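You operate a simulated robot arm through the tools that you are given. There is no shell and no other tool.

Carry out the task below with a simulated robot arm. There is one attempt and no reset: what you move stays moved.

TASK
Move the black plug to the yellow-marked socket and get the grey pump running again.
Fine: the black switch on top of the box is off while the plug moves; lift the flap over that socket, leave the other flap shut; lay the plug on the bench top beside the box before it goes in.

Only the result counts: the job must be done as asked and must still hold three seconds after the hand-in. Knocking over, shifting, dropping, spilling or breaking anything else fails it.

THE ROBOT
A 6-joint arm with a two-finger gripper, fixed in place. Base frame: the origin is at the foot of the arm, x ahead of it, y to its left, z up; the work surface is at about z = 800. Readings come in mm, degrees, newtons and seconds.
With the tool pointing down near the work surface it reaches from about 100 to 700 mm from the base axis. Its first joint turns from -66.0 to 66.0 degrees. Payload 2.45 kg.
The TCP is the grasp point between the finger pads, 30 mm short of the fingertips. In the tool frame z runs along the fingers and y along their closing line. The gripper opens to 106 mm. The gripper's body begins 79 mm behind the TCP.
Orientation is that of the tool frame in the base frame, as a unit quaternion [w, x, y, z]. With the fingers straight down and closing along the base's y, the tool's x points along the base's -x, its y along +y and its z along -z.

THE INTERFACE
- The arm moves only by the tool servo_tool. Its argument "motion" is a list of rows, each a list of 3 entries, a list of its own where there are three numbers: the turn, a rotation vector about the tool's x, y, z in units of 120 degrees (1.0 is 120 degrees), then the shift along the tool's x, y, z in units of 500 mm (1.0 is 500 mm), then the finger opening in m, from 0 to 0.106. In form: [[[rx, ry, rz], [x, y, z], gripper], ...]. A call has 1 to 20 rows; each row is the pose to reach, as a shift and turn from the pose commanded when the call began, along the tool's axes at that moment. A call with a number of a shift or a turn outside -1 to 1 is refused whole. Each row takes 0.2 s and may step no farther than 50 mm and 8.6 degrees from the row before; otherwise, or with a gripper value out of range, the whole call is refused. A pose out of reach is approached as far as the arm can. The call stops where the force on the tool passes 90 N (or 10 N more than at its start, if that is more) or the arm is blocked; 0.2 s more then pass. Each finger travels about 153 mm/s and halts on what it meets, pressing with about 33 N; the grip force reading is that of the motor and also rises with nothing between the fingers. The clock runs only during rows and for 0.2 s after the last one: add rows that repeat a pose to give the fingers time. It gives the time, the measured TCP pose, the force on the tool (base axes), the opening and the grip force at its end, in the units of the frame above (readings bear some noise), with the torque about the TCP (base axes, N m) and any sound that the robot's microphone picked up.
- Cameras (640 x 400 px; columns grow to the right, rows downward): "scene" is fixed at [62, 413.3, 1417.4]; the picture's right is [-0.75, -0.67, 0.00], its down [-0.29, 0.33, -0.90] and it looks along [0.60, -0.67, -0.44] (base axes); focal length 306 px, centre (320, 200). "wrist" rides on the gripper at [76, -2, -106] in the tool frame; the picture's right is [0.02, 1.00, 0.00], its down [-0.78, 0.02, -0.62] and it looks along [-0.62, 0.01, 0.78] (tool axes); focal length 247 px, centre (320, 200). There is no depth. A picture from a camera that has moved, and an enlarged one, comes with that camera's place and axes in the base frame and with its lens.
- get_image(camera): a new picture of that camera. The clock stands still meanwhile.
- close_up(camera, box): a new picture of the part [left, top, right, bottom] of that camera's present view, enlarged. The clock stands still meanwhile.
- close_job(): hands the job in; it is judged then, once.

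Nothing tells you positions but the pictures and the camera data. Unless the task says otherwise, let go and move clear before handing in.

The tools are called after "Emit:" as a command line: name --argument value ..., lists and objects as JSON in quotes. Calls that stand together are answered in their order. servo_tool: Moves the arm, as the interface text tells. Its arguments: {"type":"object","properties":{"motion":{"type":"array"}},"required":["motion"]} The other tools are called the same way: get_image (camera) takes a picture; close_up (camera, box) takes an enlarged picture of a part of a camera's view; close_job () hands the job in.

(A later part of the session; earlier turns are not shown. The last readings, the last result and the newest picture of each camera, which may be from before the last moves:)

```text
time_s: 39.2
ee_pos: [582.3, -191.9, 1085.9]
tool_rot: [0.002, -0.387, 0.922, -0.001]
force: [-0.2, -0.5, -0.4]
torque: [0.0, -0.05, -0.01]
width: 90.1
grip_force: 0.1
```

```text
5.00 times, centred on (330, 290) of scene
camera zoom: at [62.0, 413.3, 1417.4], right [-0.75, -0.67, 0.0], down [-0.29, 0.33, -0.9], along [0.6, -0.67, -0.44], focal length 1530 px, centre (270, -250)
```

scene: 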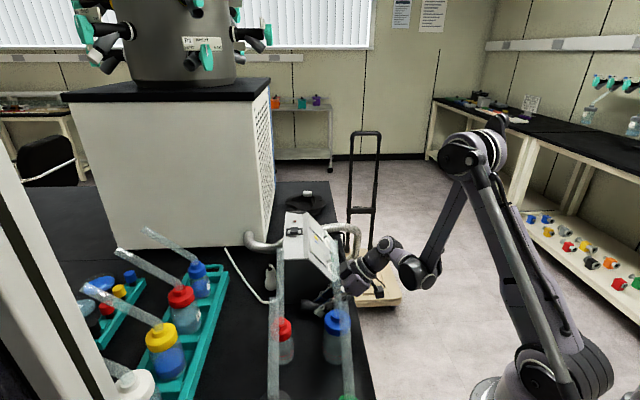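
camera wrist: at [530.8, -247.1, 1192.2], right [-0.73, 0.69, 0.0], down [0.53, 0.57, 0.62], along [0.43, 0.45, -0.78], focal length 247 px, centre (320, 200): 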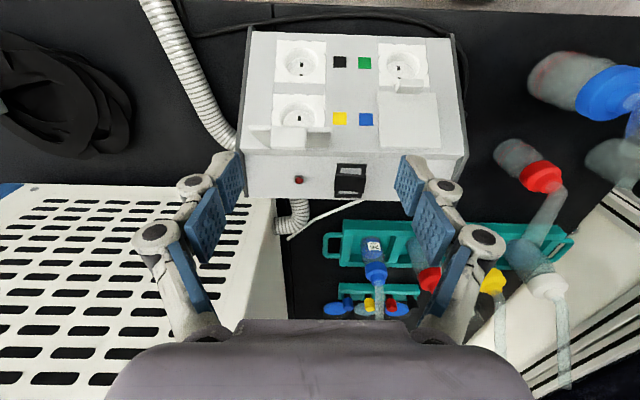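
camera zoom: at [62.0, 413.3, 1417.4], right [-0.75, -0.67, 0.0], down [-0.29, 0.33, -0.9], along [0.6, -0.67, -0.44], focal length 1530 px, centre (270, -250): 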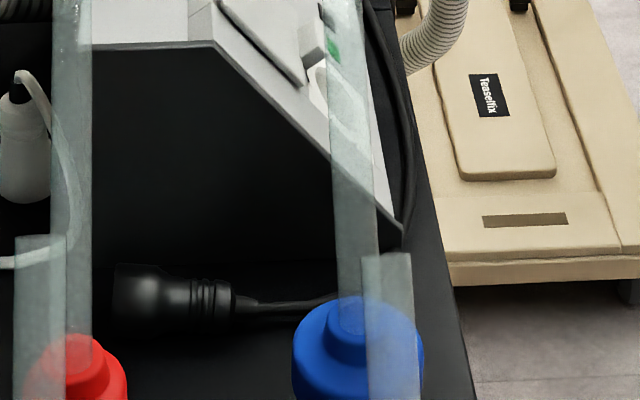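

The box hasn't moved (the marks are where they were), and the flap leans at about 51° above horizontal over the socket's upper side. I'll see if it swings further with a gentle push of the closed fingertips on its inner face, so the hand has room to insert.

Emit:
servo_tool --motion '[[[0, 0, 0], [0.035, -0.025, 0], 0.03], [[0, 0, 0], [0.07, -0.05, 0], 0.0], [[0, 0, 0], [0.07, -0.05, 0.05], 0.0], [[0, 0, 0], [0.07, -0.05, 0.1], 0.0], [[0, 0, 0], [0.07, -0.05, 0.14], 0.0]]'

Emit:
close_up --camera "wrist" --box '[220, 80, 420, 260]'

Emit:
close_up --camera "scene" --box '[290, 170, 370, 250]'

```text
time_s: 40.4
ee_pos: [588.9, -239.4, 1026.0]
tool_rot: [0.0, -0.387, 0.922, 0.0]
force: [-0.1, 0.0, 0.3]
torque: [-0.01, 0.02, -0.03]
width: 0.1
grip_force: 28.3
out of reach, approached as far as the arm can: row 4, 5
```

```text
2.22 times, centred on (320, 170) of wrist
camera zoom: at [538.1, -295.2, 1133.4], right [-0.73, 0.69, 0.0], down [0.54, 0.57, 0.62], along [0.43, 0.45, -0.78], focal length 549 px, centre (320, 267)
```

zoom: 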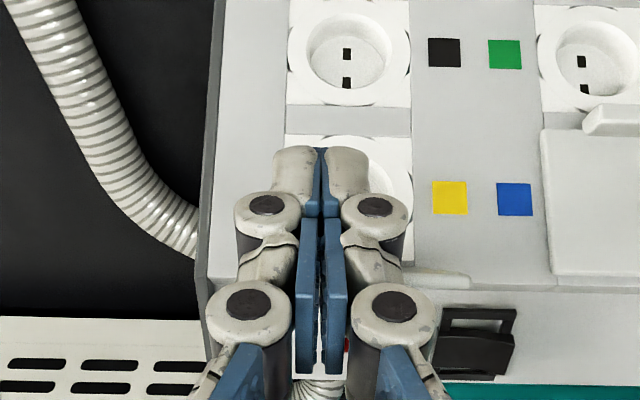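

```text
5.00 times, centred on (330, 210) of scene
camera zoom: at [62.0, 413.3, 1417.4], right [-0.75, -0.67, 0.0], down [-0.29, 0.33, -0.9], along [0.6, -0.67, -0.44], focal length 1530 px, centre (270, 150)
```

zoom: 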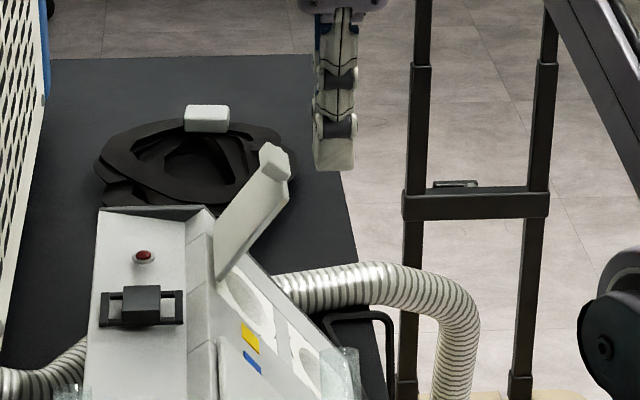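

The arm reports a reach limit at a pose that ought to be easy, so it may be in an awkward posture. I look at the whole scene.

Emit:
get_image --camera "scene"

Emit:
get_image --camera "wrist"

```text
taken
```

scene: 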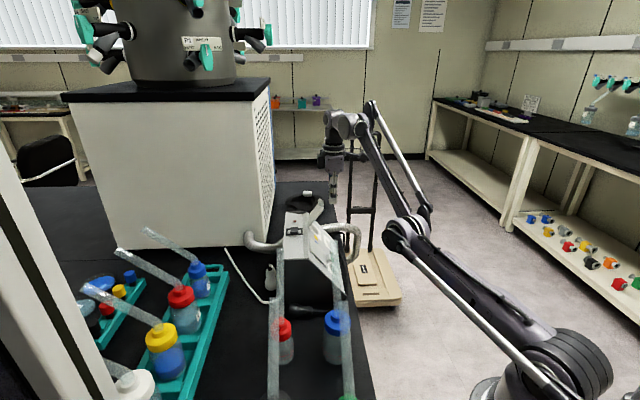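

```text
taken
camera wrist: at [538.1, -295.2, 1133.4], right [-0.73, 0.69, 0.0], down [0.54, 0.57, 0.62], along [0.43, 0.45, -0.78], focal length 247 px, centre (320, 200)
```

wrist: 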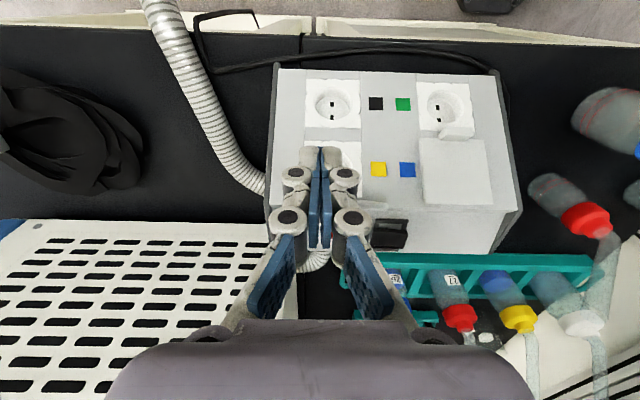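

The elbow has flipped to the low side: it passed through full stretch while lifting the flap. I raise the hand clear and stretch outward again to bring the elbow back up.

Emit:
servo_tool --motion '[[[0, 0, 0], [0, 0, -0.08], 0.0], [[0, 0, 0], [0, 0, -0.16], 0.0], [[0, 0, 0], [-0.02, -0.05, -0.2], 0.0], [[0, 0, 0], [-0.05, -0.11, -0.22], 0.0], [[0, 0, 0], [-0.07, -0.17, -0.24], 0.0], [[0, 0, 0], [-0.09, -0.22, -0.26], 0.0]]'

Emit:
get_image --camera "scene"

```text
time_s: 41.8
ee_pos: [584.4, -237.9, 1095.2]
tool_rot: [0.0, -0.387, 0.922, -0.002]
force: [0.0, -0.3, -0.7]
torque: [-0.01, 0.01, 0.03]
width: 0.0
grip_force: 28.4
out of reach, approached as far as the arm can: row 2, 3, 4, 5, 6
```

```text
taken
```

scene: 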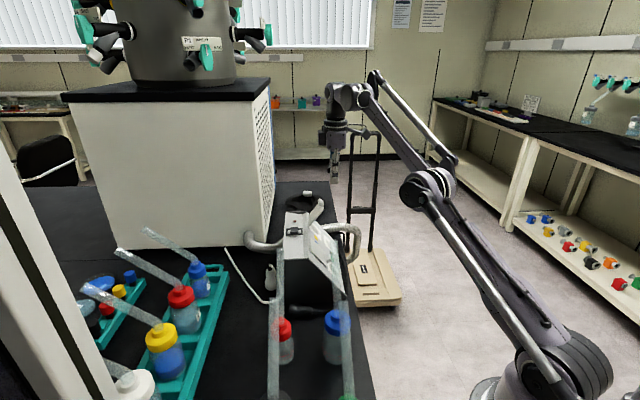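

The arm is now nearly straight with the elbow slightly above the line. I draw back inward and check which way the elbow bends.

Emit:
servo_tool --motion '[[[0, 0, 0], [0.012, 0.028, 0], 0.0], [[0, 0, 0], [0.03, 0.06, 0], 0.0], [[0, 0, 0], [0.05, 0.11, 0], 0.0], [[0, 0, 0], [0.06, 0.15, 0], 0.0]]'

Emit:
get_image --camera "scene"

```text
time_s: 42.8
ee_pos: [507.5, -205.8, 1092.6]
tool_rot: [0.001, -0.387, 0.922, -0.001]
force: [0.3, 0.5, -0.3]
torque: [0.03, -0.02, -0.01]
width: 0.0
grip_force: 28.7
```

```text
taken
```

scene: 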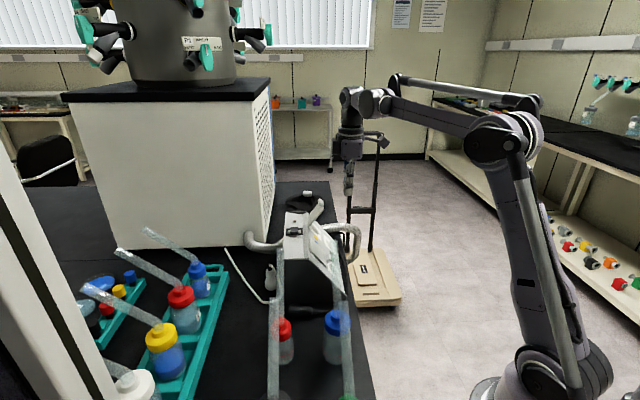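

The elbow is up again. I go back to the spot in front of the open flap, now well within reach, with the fingertips closed.

Emit:
servo_tool --motion '[[[0, 0, 0], [-0.02, -0.07, 0], 0.0], [[0, 0, 0], [-0.04, -0.1374, 0.02], 0.0], [[0, 0, 0], [-0.055, -0.1374, 0.08], 0.0], [[0, 0, 0], [-0.055, -0.1374, 0.13], 0.0], [[0, 0, 0], [-0.055, -0.1374, 0.16], 0.0]]'

Emit:
close_up --camera "scene" --box '[290, 170, 370, 250]'

Emit:
close_up --camera "wrist" --box '[220, 80, 420, 260]'

```text
time_s: 44.0
ee_pos: [576.2, -233.4, 1014.2]
tool_rot: [0.001, -0.387, 0.922, -0.002]
force: [0.2, 1.2, -0.2]
torque: [-0.04, -0.04, 0.0]
width: 0.2
grip_force: 29.1
```

```text
5.00 times, centred on (330, 210) of scene
camera zoom: at [62.0, 413.3, 1417.4], right [-0.75, -0.67, 0.0], down [-0.29, 0.33, -0.9], along [0.6, -0.67, -0.44], focal length 1530 px, centre (270, 150)
```

zoom: 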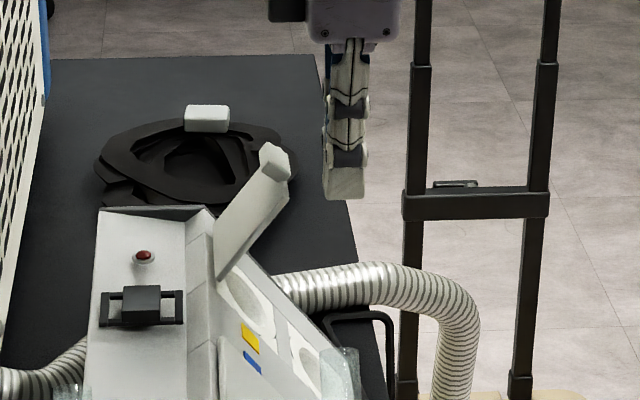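

```text
2.22 times, centred on (320, 170) of wrist
camera zoom: at [525.0, -289.6, 1120.4], right [-0.73, 0.69, 0.0], down [0.54, 0.57, 0.62], along [0.43, 0.45, -0.78], focal length 549 px, centre (320, 267)
```

zoom: 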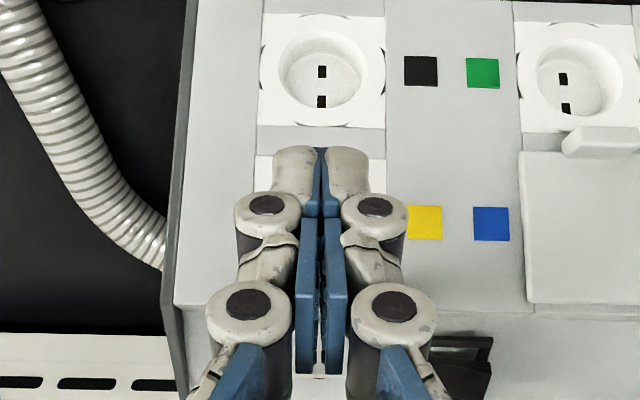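

The fingertips are in front of the flap's upper edge with about 22 mm gap. I push gently toward it and watch the force.

Emit:
servo_tool --motion '[[[0, 0, 0], [-0.02, 0, 0], 0.0], [[0, 0, 0], [-0.04, 0, 0], 0.0], [[0, 0, 0], [-0.048, 0, 0], 0.0], [[0, 0, 0], [-0.056, 0, 0], 0.0]]'

Emit:
close_up --camera "scene" --box '[290, 170, 370, 250]'

```text
time_s: 45.0
ee_pos: [596.7, -215.1, 1014.1]
tool_rot: [0.001, -0.386, 0.923, -0.001]
force: [0.3, 0.3, -0.9]
torque: [-0.02, 0.01, 0.0]
width: 0.0
grip_force: 28.3
```

```text
5.00 times, centred on (330, 210) of scene
camera zoom: at [62.0, 413.3, 1417.4], right [-0.75, -0.67, 0.0], down [-0.29, 0.33, -0.9], along [0.6, -0.67, -0.44], focal length 1530 px, centre (270, 150)
```

zoom: 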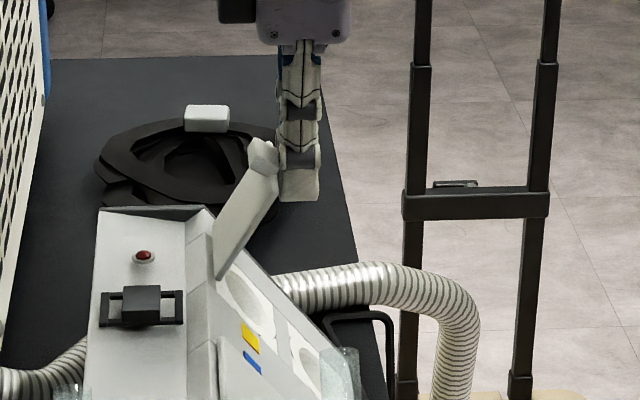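

The flap moves with almost no force and stays where it's put. I push it on to nearly upright.

Emit:
servo_tool --motion '[[[0, 0, 0], [-0.015, 0, 0], 0.0], [[0, 0, 0], [-0.03, 0, 0], 0.0], [[0, 0, 0], [-0.043, 0, 0], 0.0], [[0, 0, 0], [-0.055, 0, 0], 0.0]]'

Emit:
close_up --camera "scene" --box '[290, 170, 370, 250]'

```text
time_s: 46.0
ee_pos: [606.4, -206.3, 1015.3]
tool_rot: [-0.013, -0.38, 0.925, -0.002]
force: [-60.8, -27.0, 10.3]
torque: [-0.01, 0.03, 0.39]
width: 5.9
grip_force: 28.1
```

```text
5.00 times, centred on (330, 210) of scene
camera zoom: at [60.0, 412.6, 1417.7], right [-0.75, -0.66, 0.0], down [-0.29, 0.33, -0.9], along [0.6, -0.67, -0.44], focal length 1530 px, centre (270, 150)
```

zoom: 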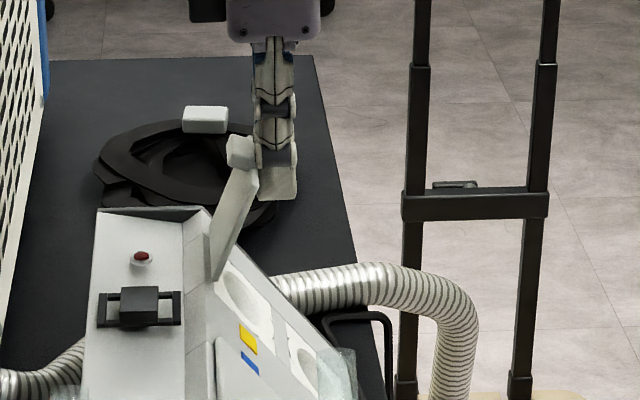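

The flap has reached its stop, with about 65 N against my push, so I back off at once and check the box and flap.

Emit:
servo_tool --motion '[[[0, 0, 0], [0.03, 0, 0], 0.0], [[0, 0, 0], [0.07, 0, 0], 0.0], [[0, 0, 0], [0.11, 0, -0.02], 0.0]]'

Emit:
close_up --camera "scene" --box '[290, 170, 370, 250]'

Emit:
close_up --camera "wrist" --box '[210, 40, 410, 260]'

Emit:
get_image --camera "scene"

```text
time_s: 46.8
ee_pos: [576.9, -233.7, 1023.8]
tool_rot: [0.0, -0.388, 0.922, -0.001]
force: [0.1, -0.1, 0.0]
torque: [-0.01, -0.04, -0.04]
width: 0.0
grip_force: 28.4
```

```text
5.00 times, centred on (330, 210) of scene
camera zoom: at [62.0, 413.3, 1417.4], right [-0.75, -0.67, 0.0], down [-0.29, 0.33, -0.9], along [0.6, -0.67, -0.44], focal length 1530 px, centre (270, 150)
```

zoom: 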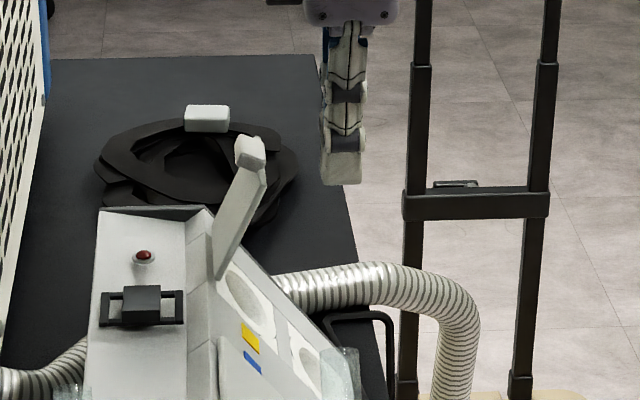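

```text
1.82 times, centred on (310, 150) of wrist
camera zoom: at [525.9, -288.2, 1130.6], right [-0.73, 0.68, 0.0], down [0.53, 0.57, 0.62], along [0.43, 0.45, -0.78], focal length 449 px, centre (338, 291)
```

zoom: 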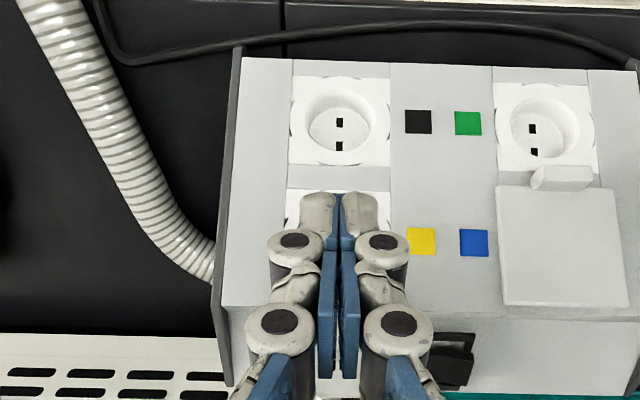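

```text
taken
```

scene: 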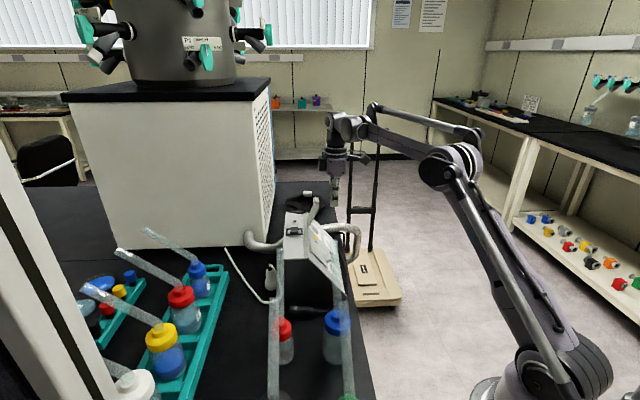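

The box is unmoved, and the flap now stands about 65° up at its stop, leaving room for the hand. Next I go back to the plug with the same tilted hand pose.

Emit:
servo_tool --motion '[[[0, -0.05, 0], [0.05, 0, 0], 0.02], [[0, -0.11, 0], [0.091, 0.05, 0.02], 0.04], [[0, -0.17, 0], [0.091, 0.13, 0.05], 0.042], [[0, -0.23, 0], [0.091, 0.21, 0.08], 0.042], [[0, -0.29, 0], [0.091, 0.29, 0.11], 0.042], [[0, -0.34, 0], [0.091, 0.37, 0.13], 0.042], [[0, -0.367, 0], [0.091, 0.44, 0.15], 0.042], [[0, -0.367, 0], [0.091, 0.4774, 0.1534], 0.042]]'

Emit:
get_image --camera "wrist"

Emit:
get_image --camera "scene"

Emit:
close_up --camera "wrist" --box '[260, 40, 420, 160]'

```text
time_s: 48.6
ee_pos: [375.0, -97.6, 945.0]
tool_rot: [0.348, -0.358, 0.854, 0.144]
force: [-0.3, 0.4, 0.1]
torque: [0.0, 0.03, 0.0]
width: 42.3
grip_force: 0.0
```

```text
taken
camera wrist: at [287.1, -191.3, 968.3], right [-0.72, 0.69, -0.02], down [0.08, 0.11, 0.99], along [0.69, 0.72, -0.13], focal length 247 px, centre (320, 200)
```

wrist: 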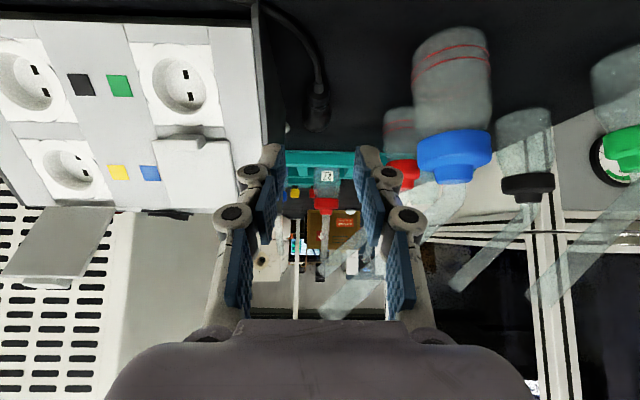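

```text
taken
```

scene: 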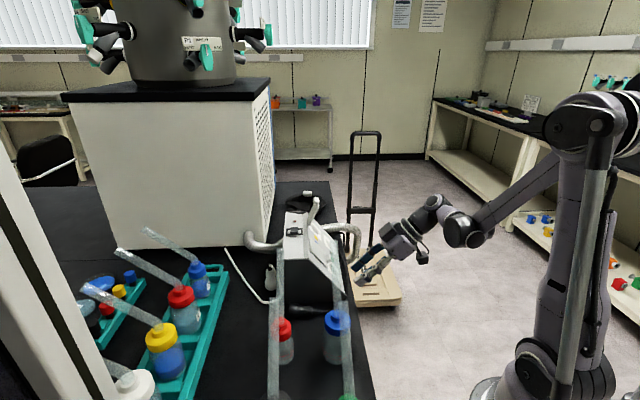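

```text
3.33 times, centred on (340, 100) of wrist
camera zoom: at [287.1, -191.3, 968.3], right [-0.72, 0.69, -0.02], down [0.08, 0.11, 0.99], along [0.69, 0.72, -0.13], focal length 823 px, centre (253, 533)
```

zoom: 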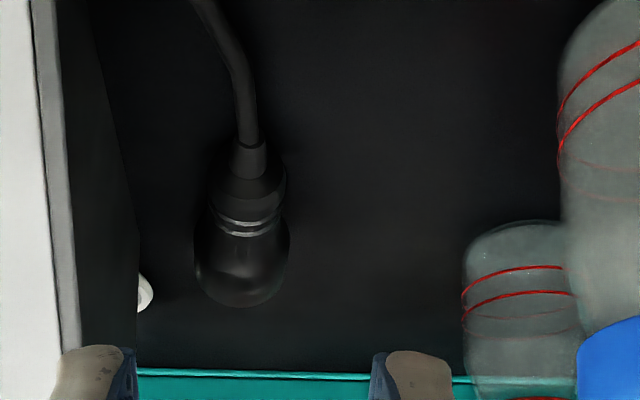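

The plug lies straight, about 3–4 mm left of the hand's centreline. I move in along the finger axis with a narrow opening to keep clear of the box end, stopping just short first.

Emit:
servo_tool --motion '[[[0, 0, 0], [-0.004, -0.004, 0.08], 0.036], [[0, 0, 0], [-0.008, -0.0076, 0.16], 0.035], [[0, 0, 0], [-0.012, -0.0076, 0.23], 0.035], [[0, 0, 0], [-0.015, -0.0076, 0.28], 0.035]]'

Emit:
get_image --camera "wrist"

Emit:
close_up --camera "wrist" --box '[240, 80, 400, 240]'

Emit:
close_up --camera "scene" --box '[280, 250, 380, 330]'

```text
time_s: 49.6
ee_pos: [450.4, -28.3, 847.9]
tool_rot: [0.347, -0.358, 0.855, 0.143]
force: [-1.0, -0.2, 0.3]
torque: [0.01, -0.02, -0.01]
width: 34.6
grip_force: 0.0
```

```text
taken
camera wrist: at [362.0, -120.6, 872.4], right [-0.72, 0.69, -0.02], down [0.08, 0.11, 0.99], along [0.69, 0.72, -0.13], focal length 247 px, centre (320, 200)
```

wrist: 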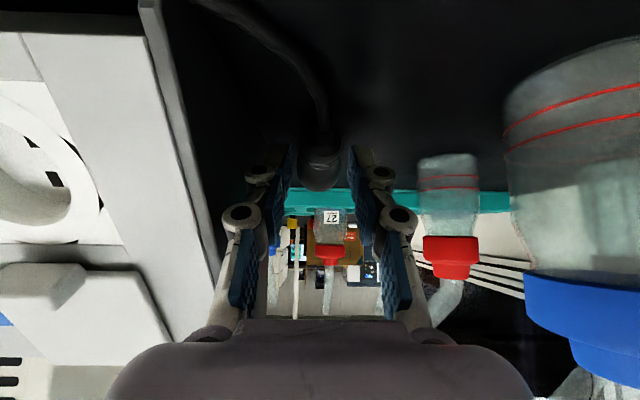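

```text
2.50 times, centred on (320, 160) of wrist
camera zoom: at [362.0, -120.6, 872.4], right [-0.72, 0.69, -0.02], down [0.08, 0.11, 0.99], along [0.69, 0.72, -0.13], focal length 617 px, centre (320, 300)
```

zoom: 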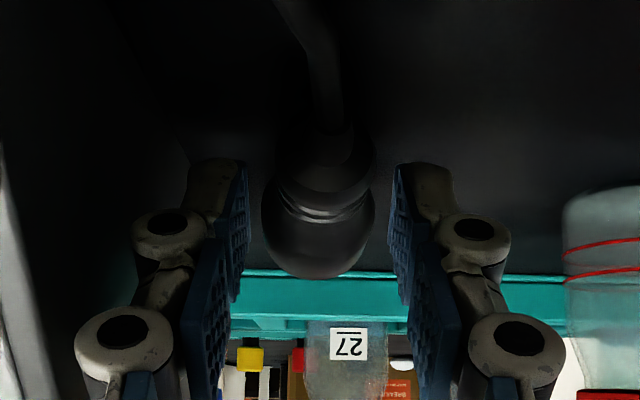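

```text
5.00 times, centred on (330, 290) of scene
camera zoom: at [62.0, 413.3, 1417.4], right [-0.75, -0.67, 0.0], down [-0.29, 0.33, -0.9], along [0.6, -0.67, -0.44], focal length 1530 px, centre (270, -250)
```

zoom: 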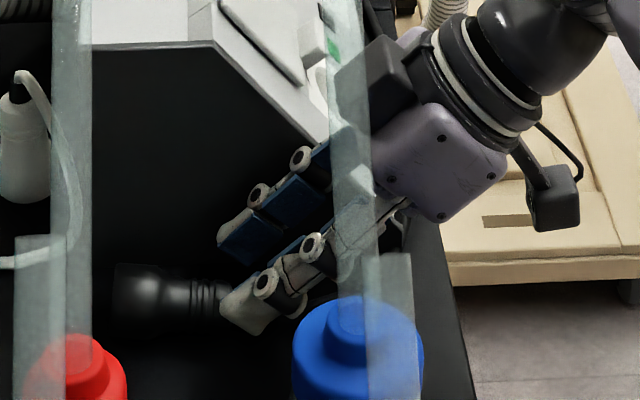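

The fingers are centred around the plug. I advance the last 25 mm down and grip it.

Emit:
servo_tool --motion '[[[0, 0, 0], [0, 0.001, 0.02], 0.035], [[0, 0, 0], [0, 0.001, 0.036], 0.035], [[0, 0, 0], [0, 0.001, 0.046], 0.035], [[0, 0, 0], [0, 0.001, 0.049], 0.035]]'

Emit:
close_up --camera "wrist" --box '[240, 80, 400, 240]'

Emit:
close_up --camera "scene" --box '[280, 250, 380, 330]'

```text
time_s: 50.6
ee_pos: [462.2, -15.5, 831.8]
tool_rot: [0.347, -0.359, 0.855, 0.144]
force: [-0.1, -0.2, -1.3]
torque: [0.02, -0.02, -0.03]
width: 35.3
grip_force: 0.1
```

```text
2.50 times, centred on (320, 160) of wrist
camera zoom: at [374.2, -108.8, 856.5], right [-0.72, 0.69, -0.02], down [0.08, 0.11, 0.99], along [0.69, 0.72, -0.13], focal length 617 px, centre (320, 300)
```

zoom: 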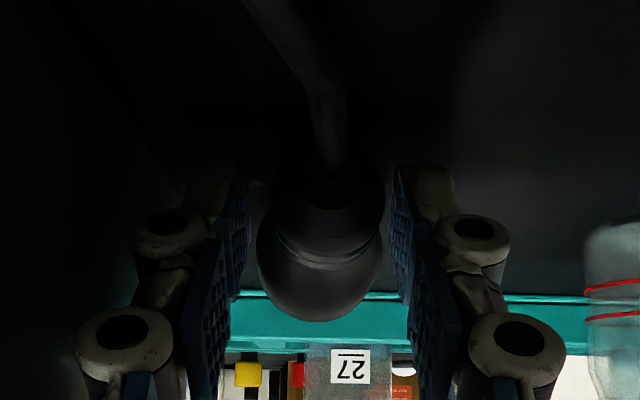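

```text
5.00 times, centred on (330, 290) of scene
camera zoom: at [62.0, 413.3, 1417.4], right [-0.75, -0.67, 0.0], down [-0.29, 0.33, -0.9], along [0.6, -0.67, -0.44], focal length 1530 px, centre (270, -250)
```

zoom: 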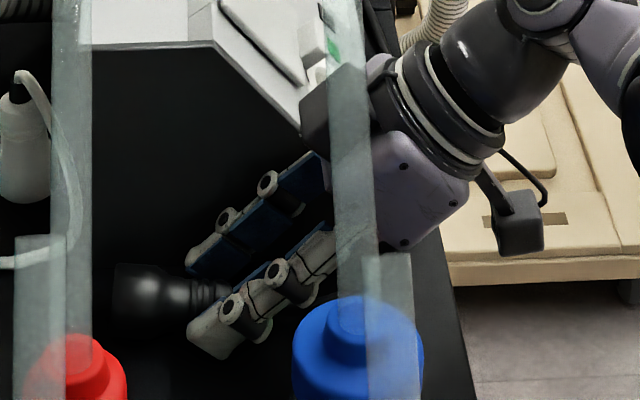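

The fingers straddle the plug on the bench. I close on it and lift slightly.

Emit:
servo_tool --motion '[[[0, 0, 0], [0, 0.002, 0], 0.028], [[0, 0, 0], [0, 0.002, 0], 0.02], [[0, 0, 0], [0, 0.002, 0], 0.015], [[0, 0, 0], [0, 0.002, 0], 0.015]]'

Emit:
close_up --camera "scene" --box '[280, 250, 380, 330]'

```text
time_s: 51.6
ee_pos: [461.3, -15.9, 833.6]
tool_rot: [0.346, -0.359, 0.855, 0.144]
force: [0.0, 0.0, 0.4]
torque: [-0.02, 0.0, -0.01]
width: 25.2
grip_force: 32.8
```

```text
5.00 times, centred on (330, 290) of scene
camera zoom: at [62.0, 413.3, 1417.4], right [-0.75, -0.67, 0.0], down [-0.29, 0.33, -0.9], along [0.6, -0.67, -0.44], focal length 1530 px, centre (270, -250)
```

zoom: 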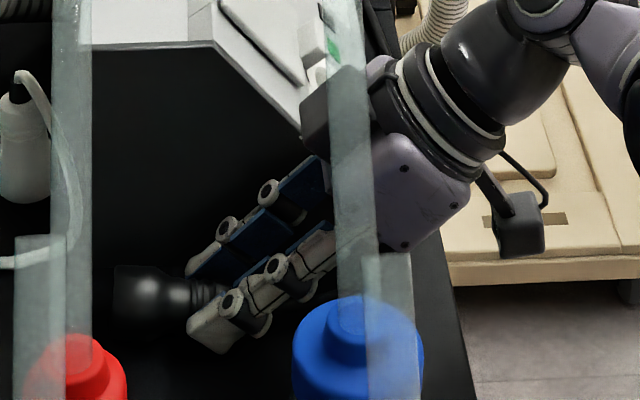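

The plug is held at 25.2 mm. I retreat along the same path as before, with the plug.

Emit:
servo_tool --motion '[[[0, 0, 0], [0, 0.002, -0.03], 0.015], [[0, 0, 0], [0.004, 0.004, -0.08], 0.015], [[0, 0, 0], [0.01, 0.006, -0.15], 0.015], [[0, 0, 0], [0.015, 0.006, -0.23], 0.015], [[0, 0, 0], [0.019, 0.006, -0.32], 0.015], [[0, 0, 0], [0.04, 0.006, -0.37], 0.015]]'

Emit:
get_image --camera "scene"

Emit:
close_up --camera "scene" --box '[320, 190, 440, 300]'

Emit:
get_image --camera "wrist"

```text
time_s: 53.0
ee_pos: [359.9, -114.8, 953.0]
tool_rot: [0.347, -0.359, 0.855, 0.144]
force: [0.3, 0.4, -1.3]
torque: [0.0, 0.01, 0.01]
width: 24.8
grip_force: 33.1
```

```text
taken
```

scene: 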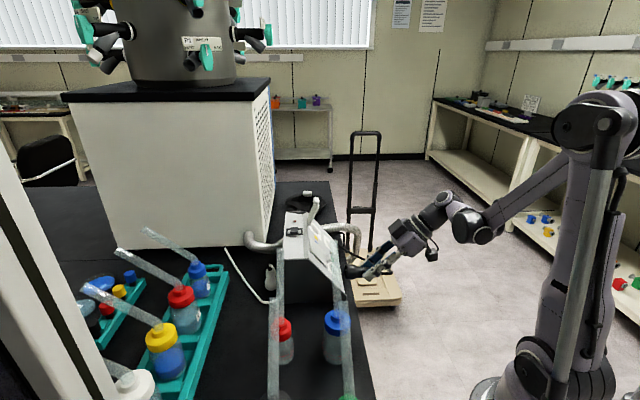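

```text
3.64 times, centred on (380, 245) of scene
camera zoom: at [62.0, 413.3, 1417.4], right [-0.75, -0.67, 0.0], down [-0.29, 0.33, -0.9], along [0.6, -0.67, -0.44], focal length 1113 px, centre (102, 36)
```

zoom: 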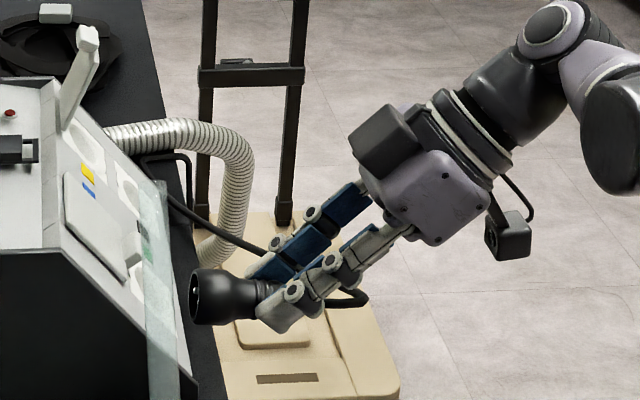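

```text
taken
camera wrist: at [272.0, -207.4, 976.2], right [-0.72, 0.69, -0.02], down [0.08, 0.11, 0.99], along [0.69, 0.72, -0.13], focal length 247 px, centre (320, 200)
```

wrist: 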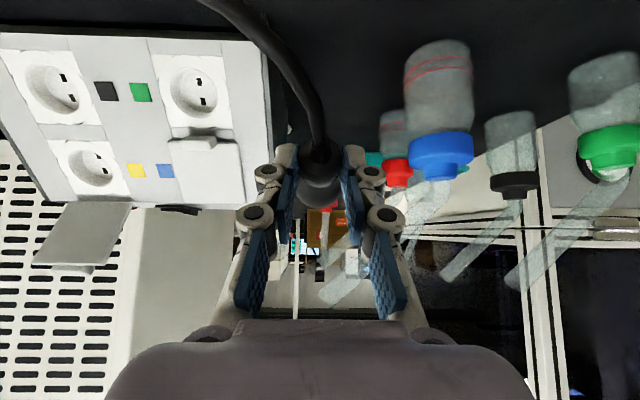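

The plug is held in front of the box. I enlarge to measure its angle in the grip.

Emit:
close_up --camera "scene" --box '[360, 250, 420, 290]'

Emit:
close_up --camera "wrist" --box '[260, 120, 380, 240]'

```text
10.00 times, centred on (390, 270) of scene
camera zoom: at [62.0, 413.3, 1417.4], right [-0.75, -0.67, 0.0], down [-0.29, 0.33, -0.9], along [0.6, -0.67, -0.44], focal length 3060 px, centre (-380, -500)
```

zoom: 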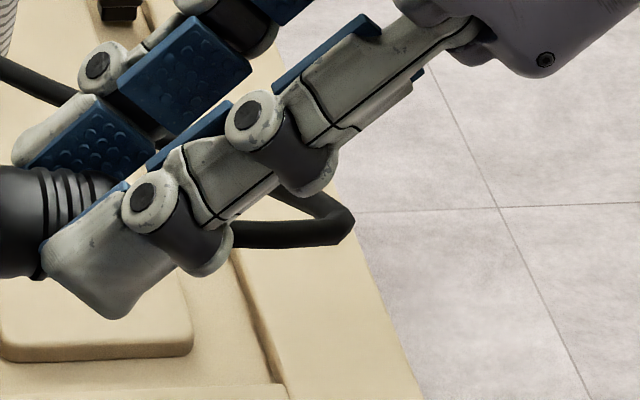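

```text
3.33 times, centred on (320, 180) of wrist
camera zoom: at [272.0, -207.4, 976.2], right [-0.72, 0.69, -0.02], down [0.08, 0.11, 0.99], along [0.69, 0.72, -0.13], focal length 823 px, centre (320, 267)
```

zoom: 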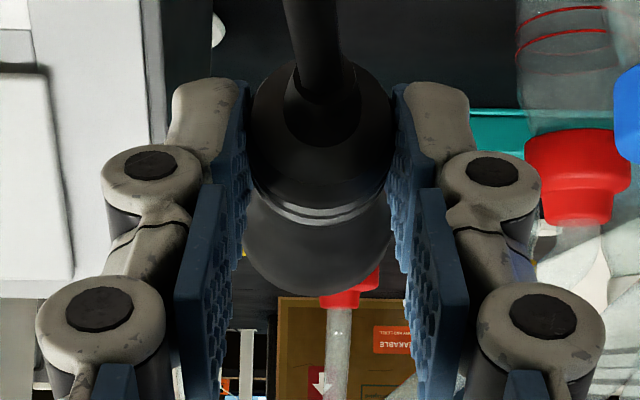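

Emit:
close_up --camera "scene" --box '[338, 255, 388, 290]'

```text
11.43 times, centred on (363, 272) of scene
camera zoom: at [62.0, 413.3, 1417.4], right [-0.75, -0.67, 0.0], down [-0.29, 0.33, -0.9], along [0.6, -0.67, -0.44], focal length 3497 px, centre (-171, -629)
```

zoom: 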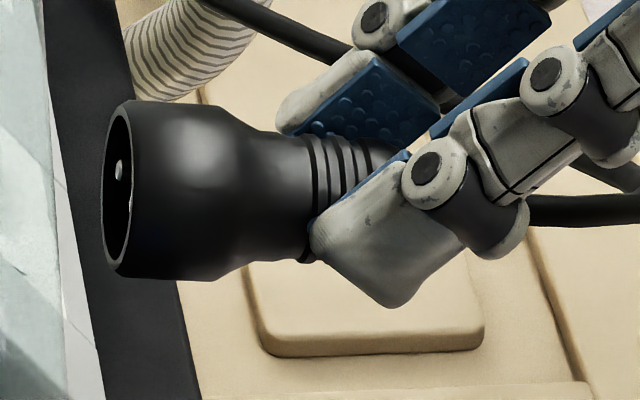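

The plug front is a hollow shroud and I can see a pin inside it. I zoom in further to check its roll against the socket holes, which lie one above the other.

Emit:
close_up --camera "scene" --box '[340, 260, 360, 284]'

Emit:
close_up --camera "wrist" --box '[10, 30, 250, 220]'

```text
16.00 times, centred on (350, 272) of scene
camera zoom: at [62.0, 413.3, 1417.4], right [-0.75, -0.67, 0.0], down [-0.29, 0.33, -0.9], along [0.6, -0.67, -0.44], focal length 4896 px, centre (-160, -952)
```

zoom: 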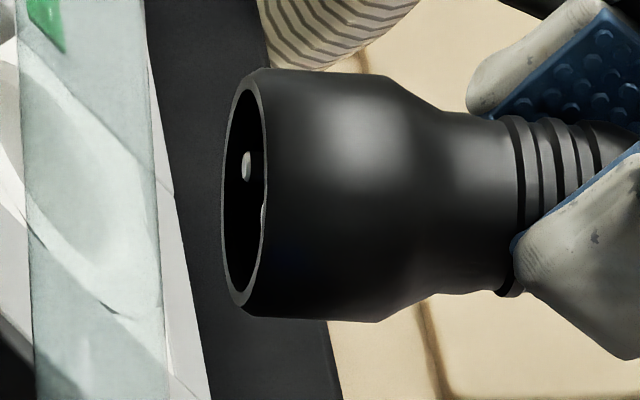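

```text
2.11 times, centred on (130, 125) of wrist
camera zoom: at [272.0, -207.4, 976.2], right [-0.72, 0.69, -0.02], down [0.08, 0.11, 0.99], along [0.69, 0.72, -0.13], focal length 520 px, centre (720, 358)
```

zoom: 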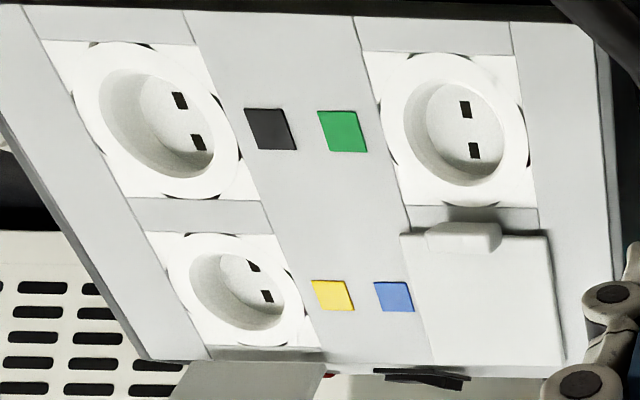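

The two pins seem to lie sideways, while the socket holes are one above the other, so the plug may have rolled on the bench. I turn the hand so the plug's front faces the scene camera and verify this.

Emit:
servo_tool --motion '[[[0, 0, 0], [0.041, -0.056, -0.04], 0.015], [[-0.043, 0, -0.045], [0.041, -0.056, -0.04], 0.015], [[-0.087, 0, -0.09], [0.041, -0.056, -0.04], 0.015], [[-0.13, 0, -0.135], [0.041, -0.056, -0.04], 0.015], [[-0.173, 0, -0.18], [0.041, -0.056, -0.04], 0.015], [[-0.217, 0, -0.225], [0.041, -0.056, -0.04], 0.015], [[-0.26, 0, -0.27], [0.041, -0.056, -0.04], 0.015]]'

Emit:
get_image --camera "scene"

Emit:
close_up --camera "scene" --box '[340, 240, 420, 300]'

```text
time_s: 54.6
ee_pos: [368.3, -143.2, 951.7]
tool_rot: [-0.265, 0.659, -0.655, -0.257]
force: [0.3, -0.1, -0.6]
torque: [-0.02, 0.03, 0.0]
width: 24.9
grip_force: 33.3
out of reach, approached as far as the arm can: row 7
```

```text
taken
```

scene: 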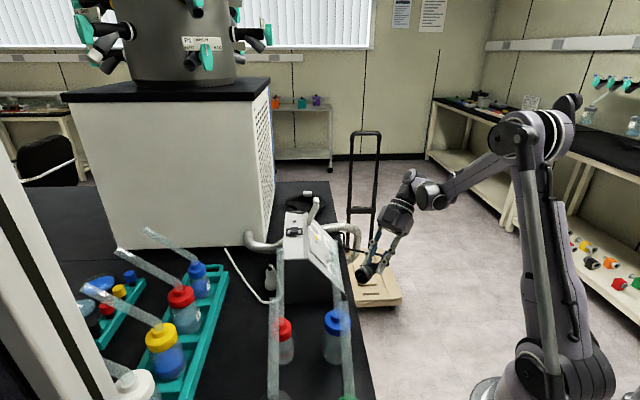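

```text
6.67 times, centred on (380, 270) of scene
camera zoom: at [62.0, 413.3, 1417.4], right [-0.75, -0.67, 0.0], down [-0.29, 0.33, -0.9], along [0.6, -0.67, -0.44], focal length 2040 px, centre (-80, -267)
```

zoom: 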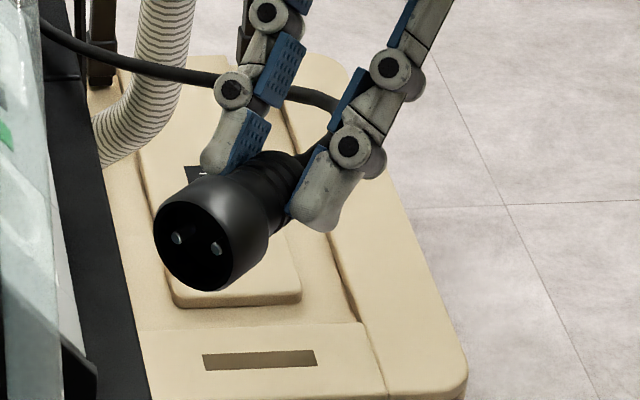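

Confirmed: the pins lie roughly across the fingers, so the plug rolled about its axis while free. I zoom in to measure the exact roll, and I'll correct it by turning the hand about the plug axis for the insertion.

Emit:
close_up --camera "scene" --box '[354, 262, 378, 284]'

Emit:
close_up --camera "wrist" --box '[260, 120, 380, 240]'

```text
16.00 times, centred on (366, 273) of scene
camera zoom: at [62.0, 413.3, 1417.4], right [-0.75, -0.67, 0.0], down [-0.29, 0.33, -0.9], along [0.6, -0.67, -0.44], focal length 4896 px, centre (-416, -968)
```

zoom: 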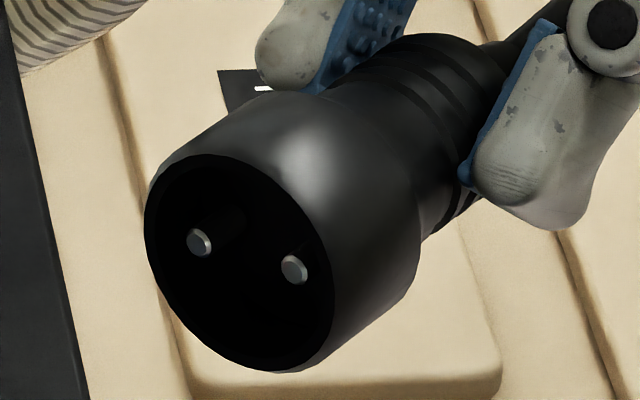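

```text
3.33 times, centred on (320, 180) of wrist
camera zoom: at [370.3, -272.3, 977.6], right [-1.0, -0.02, -0.03], down [-0.03, 0.15, 0.99], along [-0.01, 0.99, -0.15], focal length 823 px, centre (320, 267)
```

zoom: 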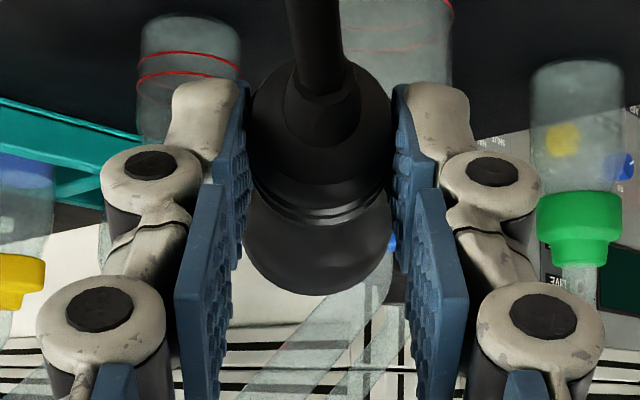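

The pins are about 12–13° off the finger closing line, which matches the plug's 3 mm sideways roll at release, so originally they lay along the finger line. Before deciding on any roll, I turn back and look closely at the socket holes.

Emit:
servo_tool --motion '[[[0.043, 0, 0.045], [0, 0, 0], 0.015], [[0.087, 0, 0.09], [0, 0, 0], 0.015], [[0.13, 0, 0.135], [0, 0, 0], 0.015], [[0.173, 0, 0.18], [0, 0, 0], 0.015], [[0.217, 0, 0.225], [0, 0, 0], 0.015], [[0.25, 0, 0.26], [0, 0, 0], 0.015]]'

Emit:
get_image --camera "wrist"

```text
time_s: 56.0
ee_pos: [368.3, -144.5, 952.4]
tool_rot: [0.344, -0.37, 0.85, 0.149]
force: [-0.1, 0.3, -1.2]
torque: [-0.05, 0.01, -0.01]
width: 25.2
grip_force: 33.2
```

```text
taken
camera wrist: at [282.1, -239.4, 976.1], right [-0.74, 0.67, -0.02], down [0.07, 0.11, 0.99], along [0.67, 0.73, -0.13], focal length 247 px, centre (320, 200)
```

wrist: 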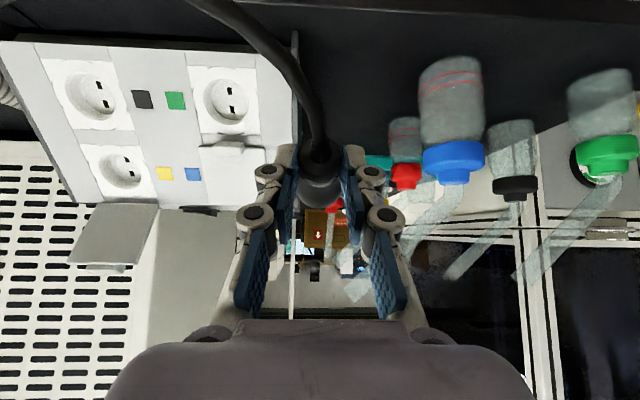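

Emit:
close_up --camera "wrist" --box '[190, 60, 260, 130]'

Emit:
close_up --camera "wrist" --box '[60, 60, 160, 200]'

```text
5.71 times, centred on (225, 95) of wrist
camera zoom: at [282.1, -239.4, 976.1], right [-0.74, 0.67, -0.02], down [0.07, 0.11, 0.99], along [0.67, 0.73, -0.13], focal length 1411 px, centre (863, 800)
```

zoom: 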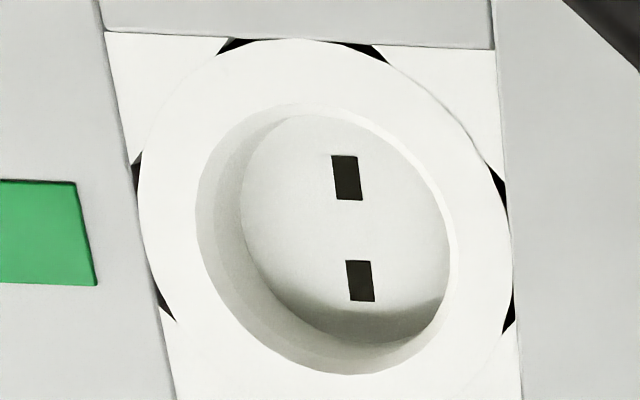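

```text
2.86 times, centred on (110, 130) of wrist
camera zoom: at [282.1, -239.4, 976.1], right [-0.74, 0.67, -0.02], down [0.07, 0.11, 0.99], along [0.67, 0.73, -0.13], focal length 706 px, centre (920, 400)
```

zoom: 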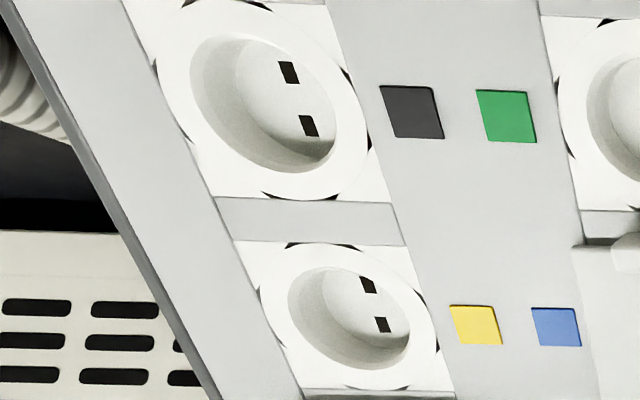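

The holes are real and stacked up-slope, so the pins must lie in that plane, and the plug needs about 77° more roll. I'll set the plug down again a bit farther from the box and roll it toward the box with one finger. First I move to the approach pose.

Emit:
servo_tool --motion '[[[0.004, 0, 0.004], [-0.02, 0.025, 0.018], 0.015], [[0.0087, 0, 0.009], [-0.043, 0.05, 0.038], 0.015], [[0.0087, 0, 0.009], [-0.0642, 0.0766, 0.0576], 0.015]]'

```text
time_s: 56.8
ee_pos: [368.9, -87.0, 953.5]
tool_rot: [0.347, -0.361, 0.854, 0.145]
force: [0.9, 0.0, -0.7]
torque: [0.0, 0.03, -0.03]
width: 25.1
grip_force: 33.1
```

Now down along the finger axis toward the bench, in decreasing steps.

Emit:
servo_tool --motion '[[[0, 0, 0], [0, 0, 0.08], 0.015], [[0, 0, 0], [0, 0, 0.16], 0.015], [[0, 0, 0], [0, 0, 0.24], 0.015], [[0, 0, 0], [0, 0, 0.29], 0.015], [[0, 0, 0], [0, 0, 0.315], 0.015], [[0, 0, 0], [0, 0, 0.328], 0.015]]'

Emit:
get_image --camera "wrist"

Emit:
close_up --camera "scene" --box '[280, 250, 380, 330]'

```text
time_s: 58.2
ee_pos: [451.3, -5.3, 839.3]
tool_rot: [0.345, -0.36, 0.854, 0.145]
force: [-0.4, 0.7, -1.9]
torque: [-0.02, 0.04, -0.01]
width: 25.0
grip_force: 33.3
out of reach, approached as far as the arm can: row 6
```

```text
taken
camera wrist: at [364.5, -99.1, 863.1], right [-0.73, 0.69, -0.02], down [0.08, 0.11, 0.99], along [0.68, 0.72, -0.13], focal length 247 px, centre (320, 200)
```

wrist: 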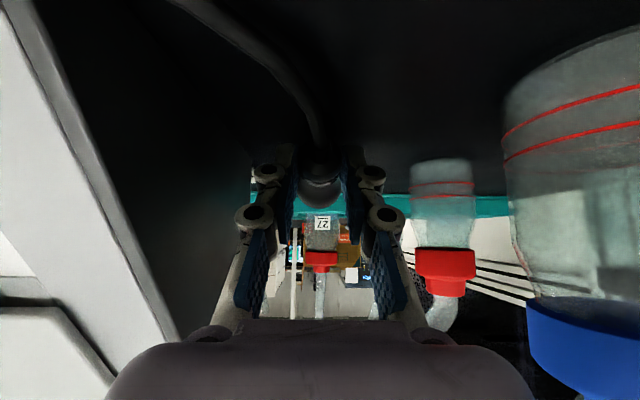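

```text
5.00 times, centred on (330, 290) of scene
camera zoom: at [62.0, 413.3, 1417.4], right [-0.75, -0.67, 0.0], down [-0.29, 0.33, -0.9], along [0.6, -0.67, -0.44], focal length 1530 px, centre (270, -250)
```

zoom: 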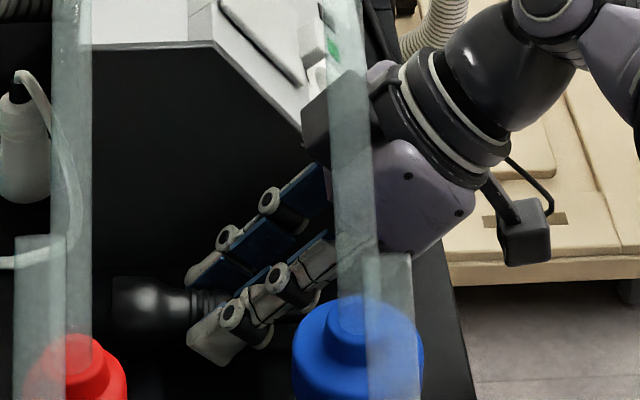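

The arm is at its low limit again, about 6 mm high. I reduce the tilt by 7°, so the plug's nose comes down to the bench, then ease down.

Emit:
servo_tool --motion '[[[0, 0.03, 0], [0, 0, 0], 0.015], [[0, 0.058, 0], [0, 0, 0], 0.015], [[0, 0.058, 0], [0.0015, 0, 0.0015], 0.015]]'

Emit:
close_up --camera "scene" --box '[280, 250, 380, 330]'

```text
time_s: 59.0
ee_pos: [451.8, -5.1, 838.8]
tool_rot: [0.294, -0.368, 0.874, 0.122]
force: [0.0, 0.4, -0.7]
torque: [-0.05, 0.03, 0.0]
width: 25.0
grip_force: 32.8
```

```text
5.00 times, centred on (330, 290) of scene
camera zoom: at [62.0, 413.3, 1417.4], right [-0.75, -0.67, 0.0], down [-0.29, 0.33, -0.9], along [0.6, -0.67, -0.44], focal length 1530 px, centre (270, -250)
```

zoom: 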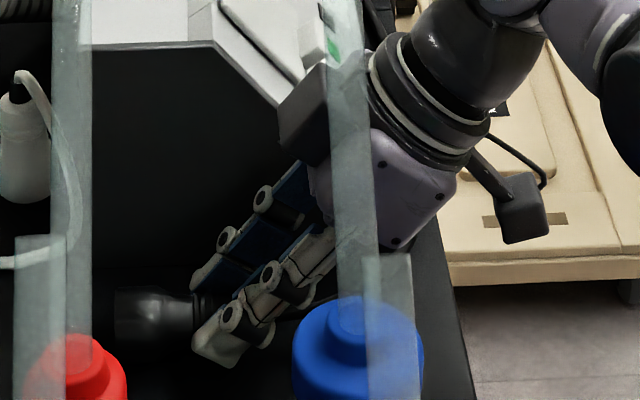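

Still no contact. I continue lowering in small steps, watching the force.

Emit:
servo_tool --motion '[[[0, 0, 0], [0.0012, 0, 0.0016], 0.015], [[0, 0, 0], [0.0024, 0, 0.0032], 0.015]]'

```text
time_s: 59.6
ee_pos: [451.9, -5.9, 837.4]
tool_rot: [0.295, -0.368, 0.873, 0.123]
force: [-3.3, -5.7, 22.8]
torque: [0.65, -0.61, -0.05]
width: 25.4
grip_force: 32.9
```

The plug is touching the bench now. I open just a few millimetres.

Emit:
servo_tool --motion '[[[0, 0, 0], [0, 0, 0], 0.027], [[0, 0, 0], [0, 0, 0], 0.03], [[0, 0, 0], [0, 0, 0], 0.03]]'

Emit:
close_up --camera "wrist" --box '[260, 110, 380, 230]'

Emit:
close_up --camera "scene" --box '[295, 280, 335, 320]'

```text
time_s: 60.4
ee_pos: [452.2, -4.7, 837.0]
tool_rot: [0.294, -0.368, 0.874, 0.123]
force: [0.6, 0.0, -0.4]
torque: [-0.02, 0.01, 0.02]
width: 29.8
grip_force: 0.0
```

```text
3.33 times, centred on (320, 170) of wrist
camera zoom: at [366.7, -96.0, 876.1], right [-0.73, 0.69, -0.02], down [0.16, 0.19, 0.97], along [0.67, 0.7, -0.25], focal length 823 px, centre (320, 300)
```

zoom: 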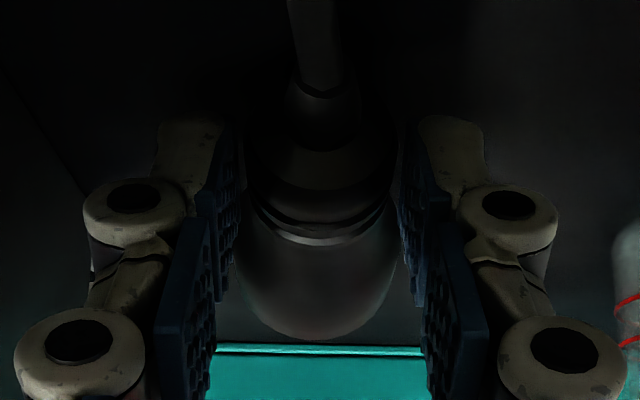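

```text
10.00 times, centred on (315, 300) of scene
camera zoom: at [62.0, 413.3, 1417.4], right [-0.75, -0.67, 0.0], down [-0.29, 0.33, -0.9], along [0.6, -0.67, -0.44], focal length 3060 px, centre (370, -800)
```

zoom: 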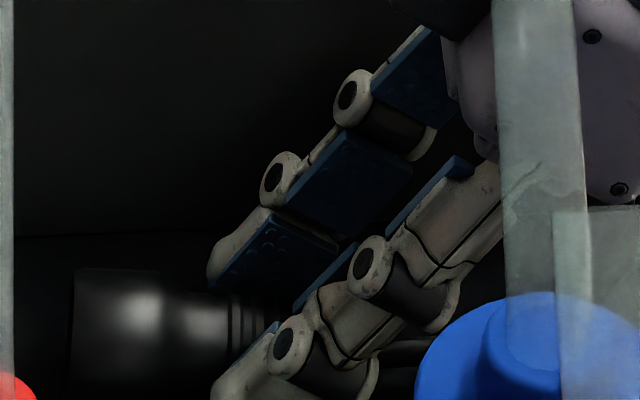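

The plug is free between the fingers. I push it sideways toward the box with the right finger, 17 mm in small steps, so that it rolls.

Emit:
servo_tool --motion '[[[0, 0, 0], [0, -0.006, 0], 0.03], [[0, 0, 0], [0, -0.012, 0], 0.03], [[0, 0, 0], [0, -0.018, 0], 0.03], [[0, 0, 0], [0, -0.024, 0], 0.03], [[0, 0, 0], [0, -0.029, 0], 0.03], [[0, 0, 0], [0, -0.034, 0], 0.03]]'

Emit:
close_up --camera "wrist" --box '[260, 110, 380, 230]'

Emit:
get_image --camera "wrist"

```text
time_s: 61.8
ee_pos: [463.4, -16.8, 835.8]
tool_rot: [0.293, -0.369, 0.874, 0.123]
force: [0.3, 0.8, -0.2]
torque: [-0.01, 0.01, -0.01]
width: 30.1
grip_force: 0.0
```

```text
3.33 times, centred on (320, 170) of wrist
camera zoom: at [378.4, -107.4, 876.0], right [-0.73, 0.69, -0.01], down [0.16, 0.19, 0.97], along [0.67, 0.7, -0.25], focal length 823 px, centre (320, 300)
```

zoom: 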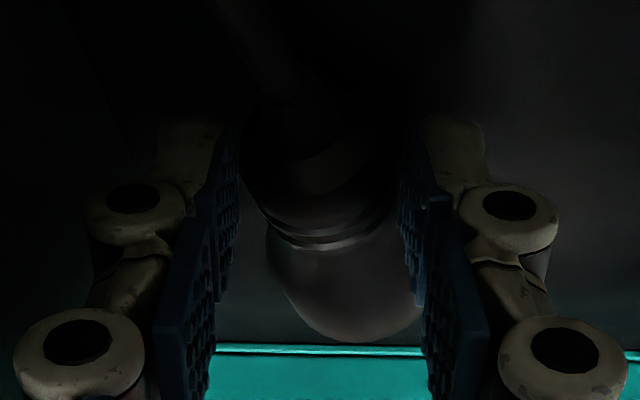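

```text
taken
camera wrist: at [378.4, -107.4, 876.0], right [-0.73, 0.69, -0.01], down [0.16, 0.19, 0.97], along [0.67, 0.7, -0.25], focal length 247 px, centre (320, 200)
```

wrist: 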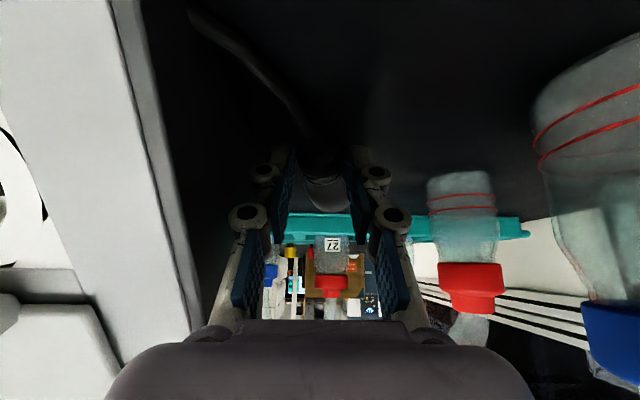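

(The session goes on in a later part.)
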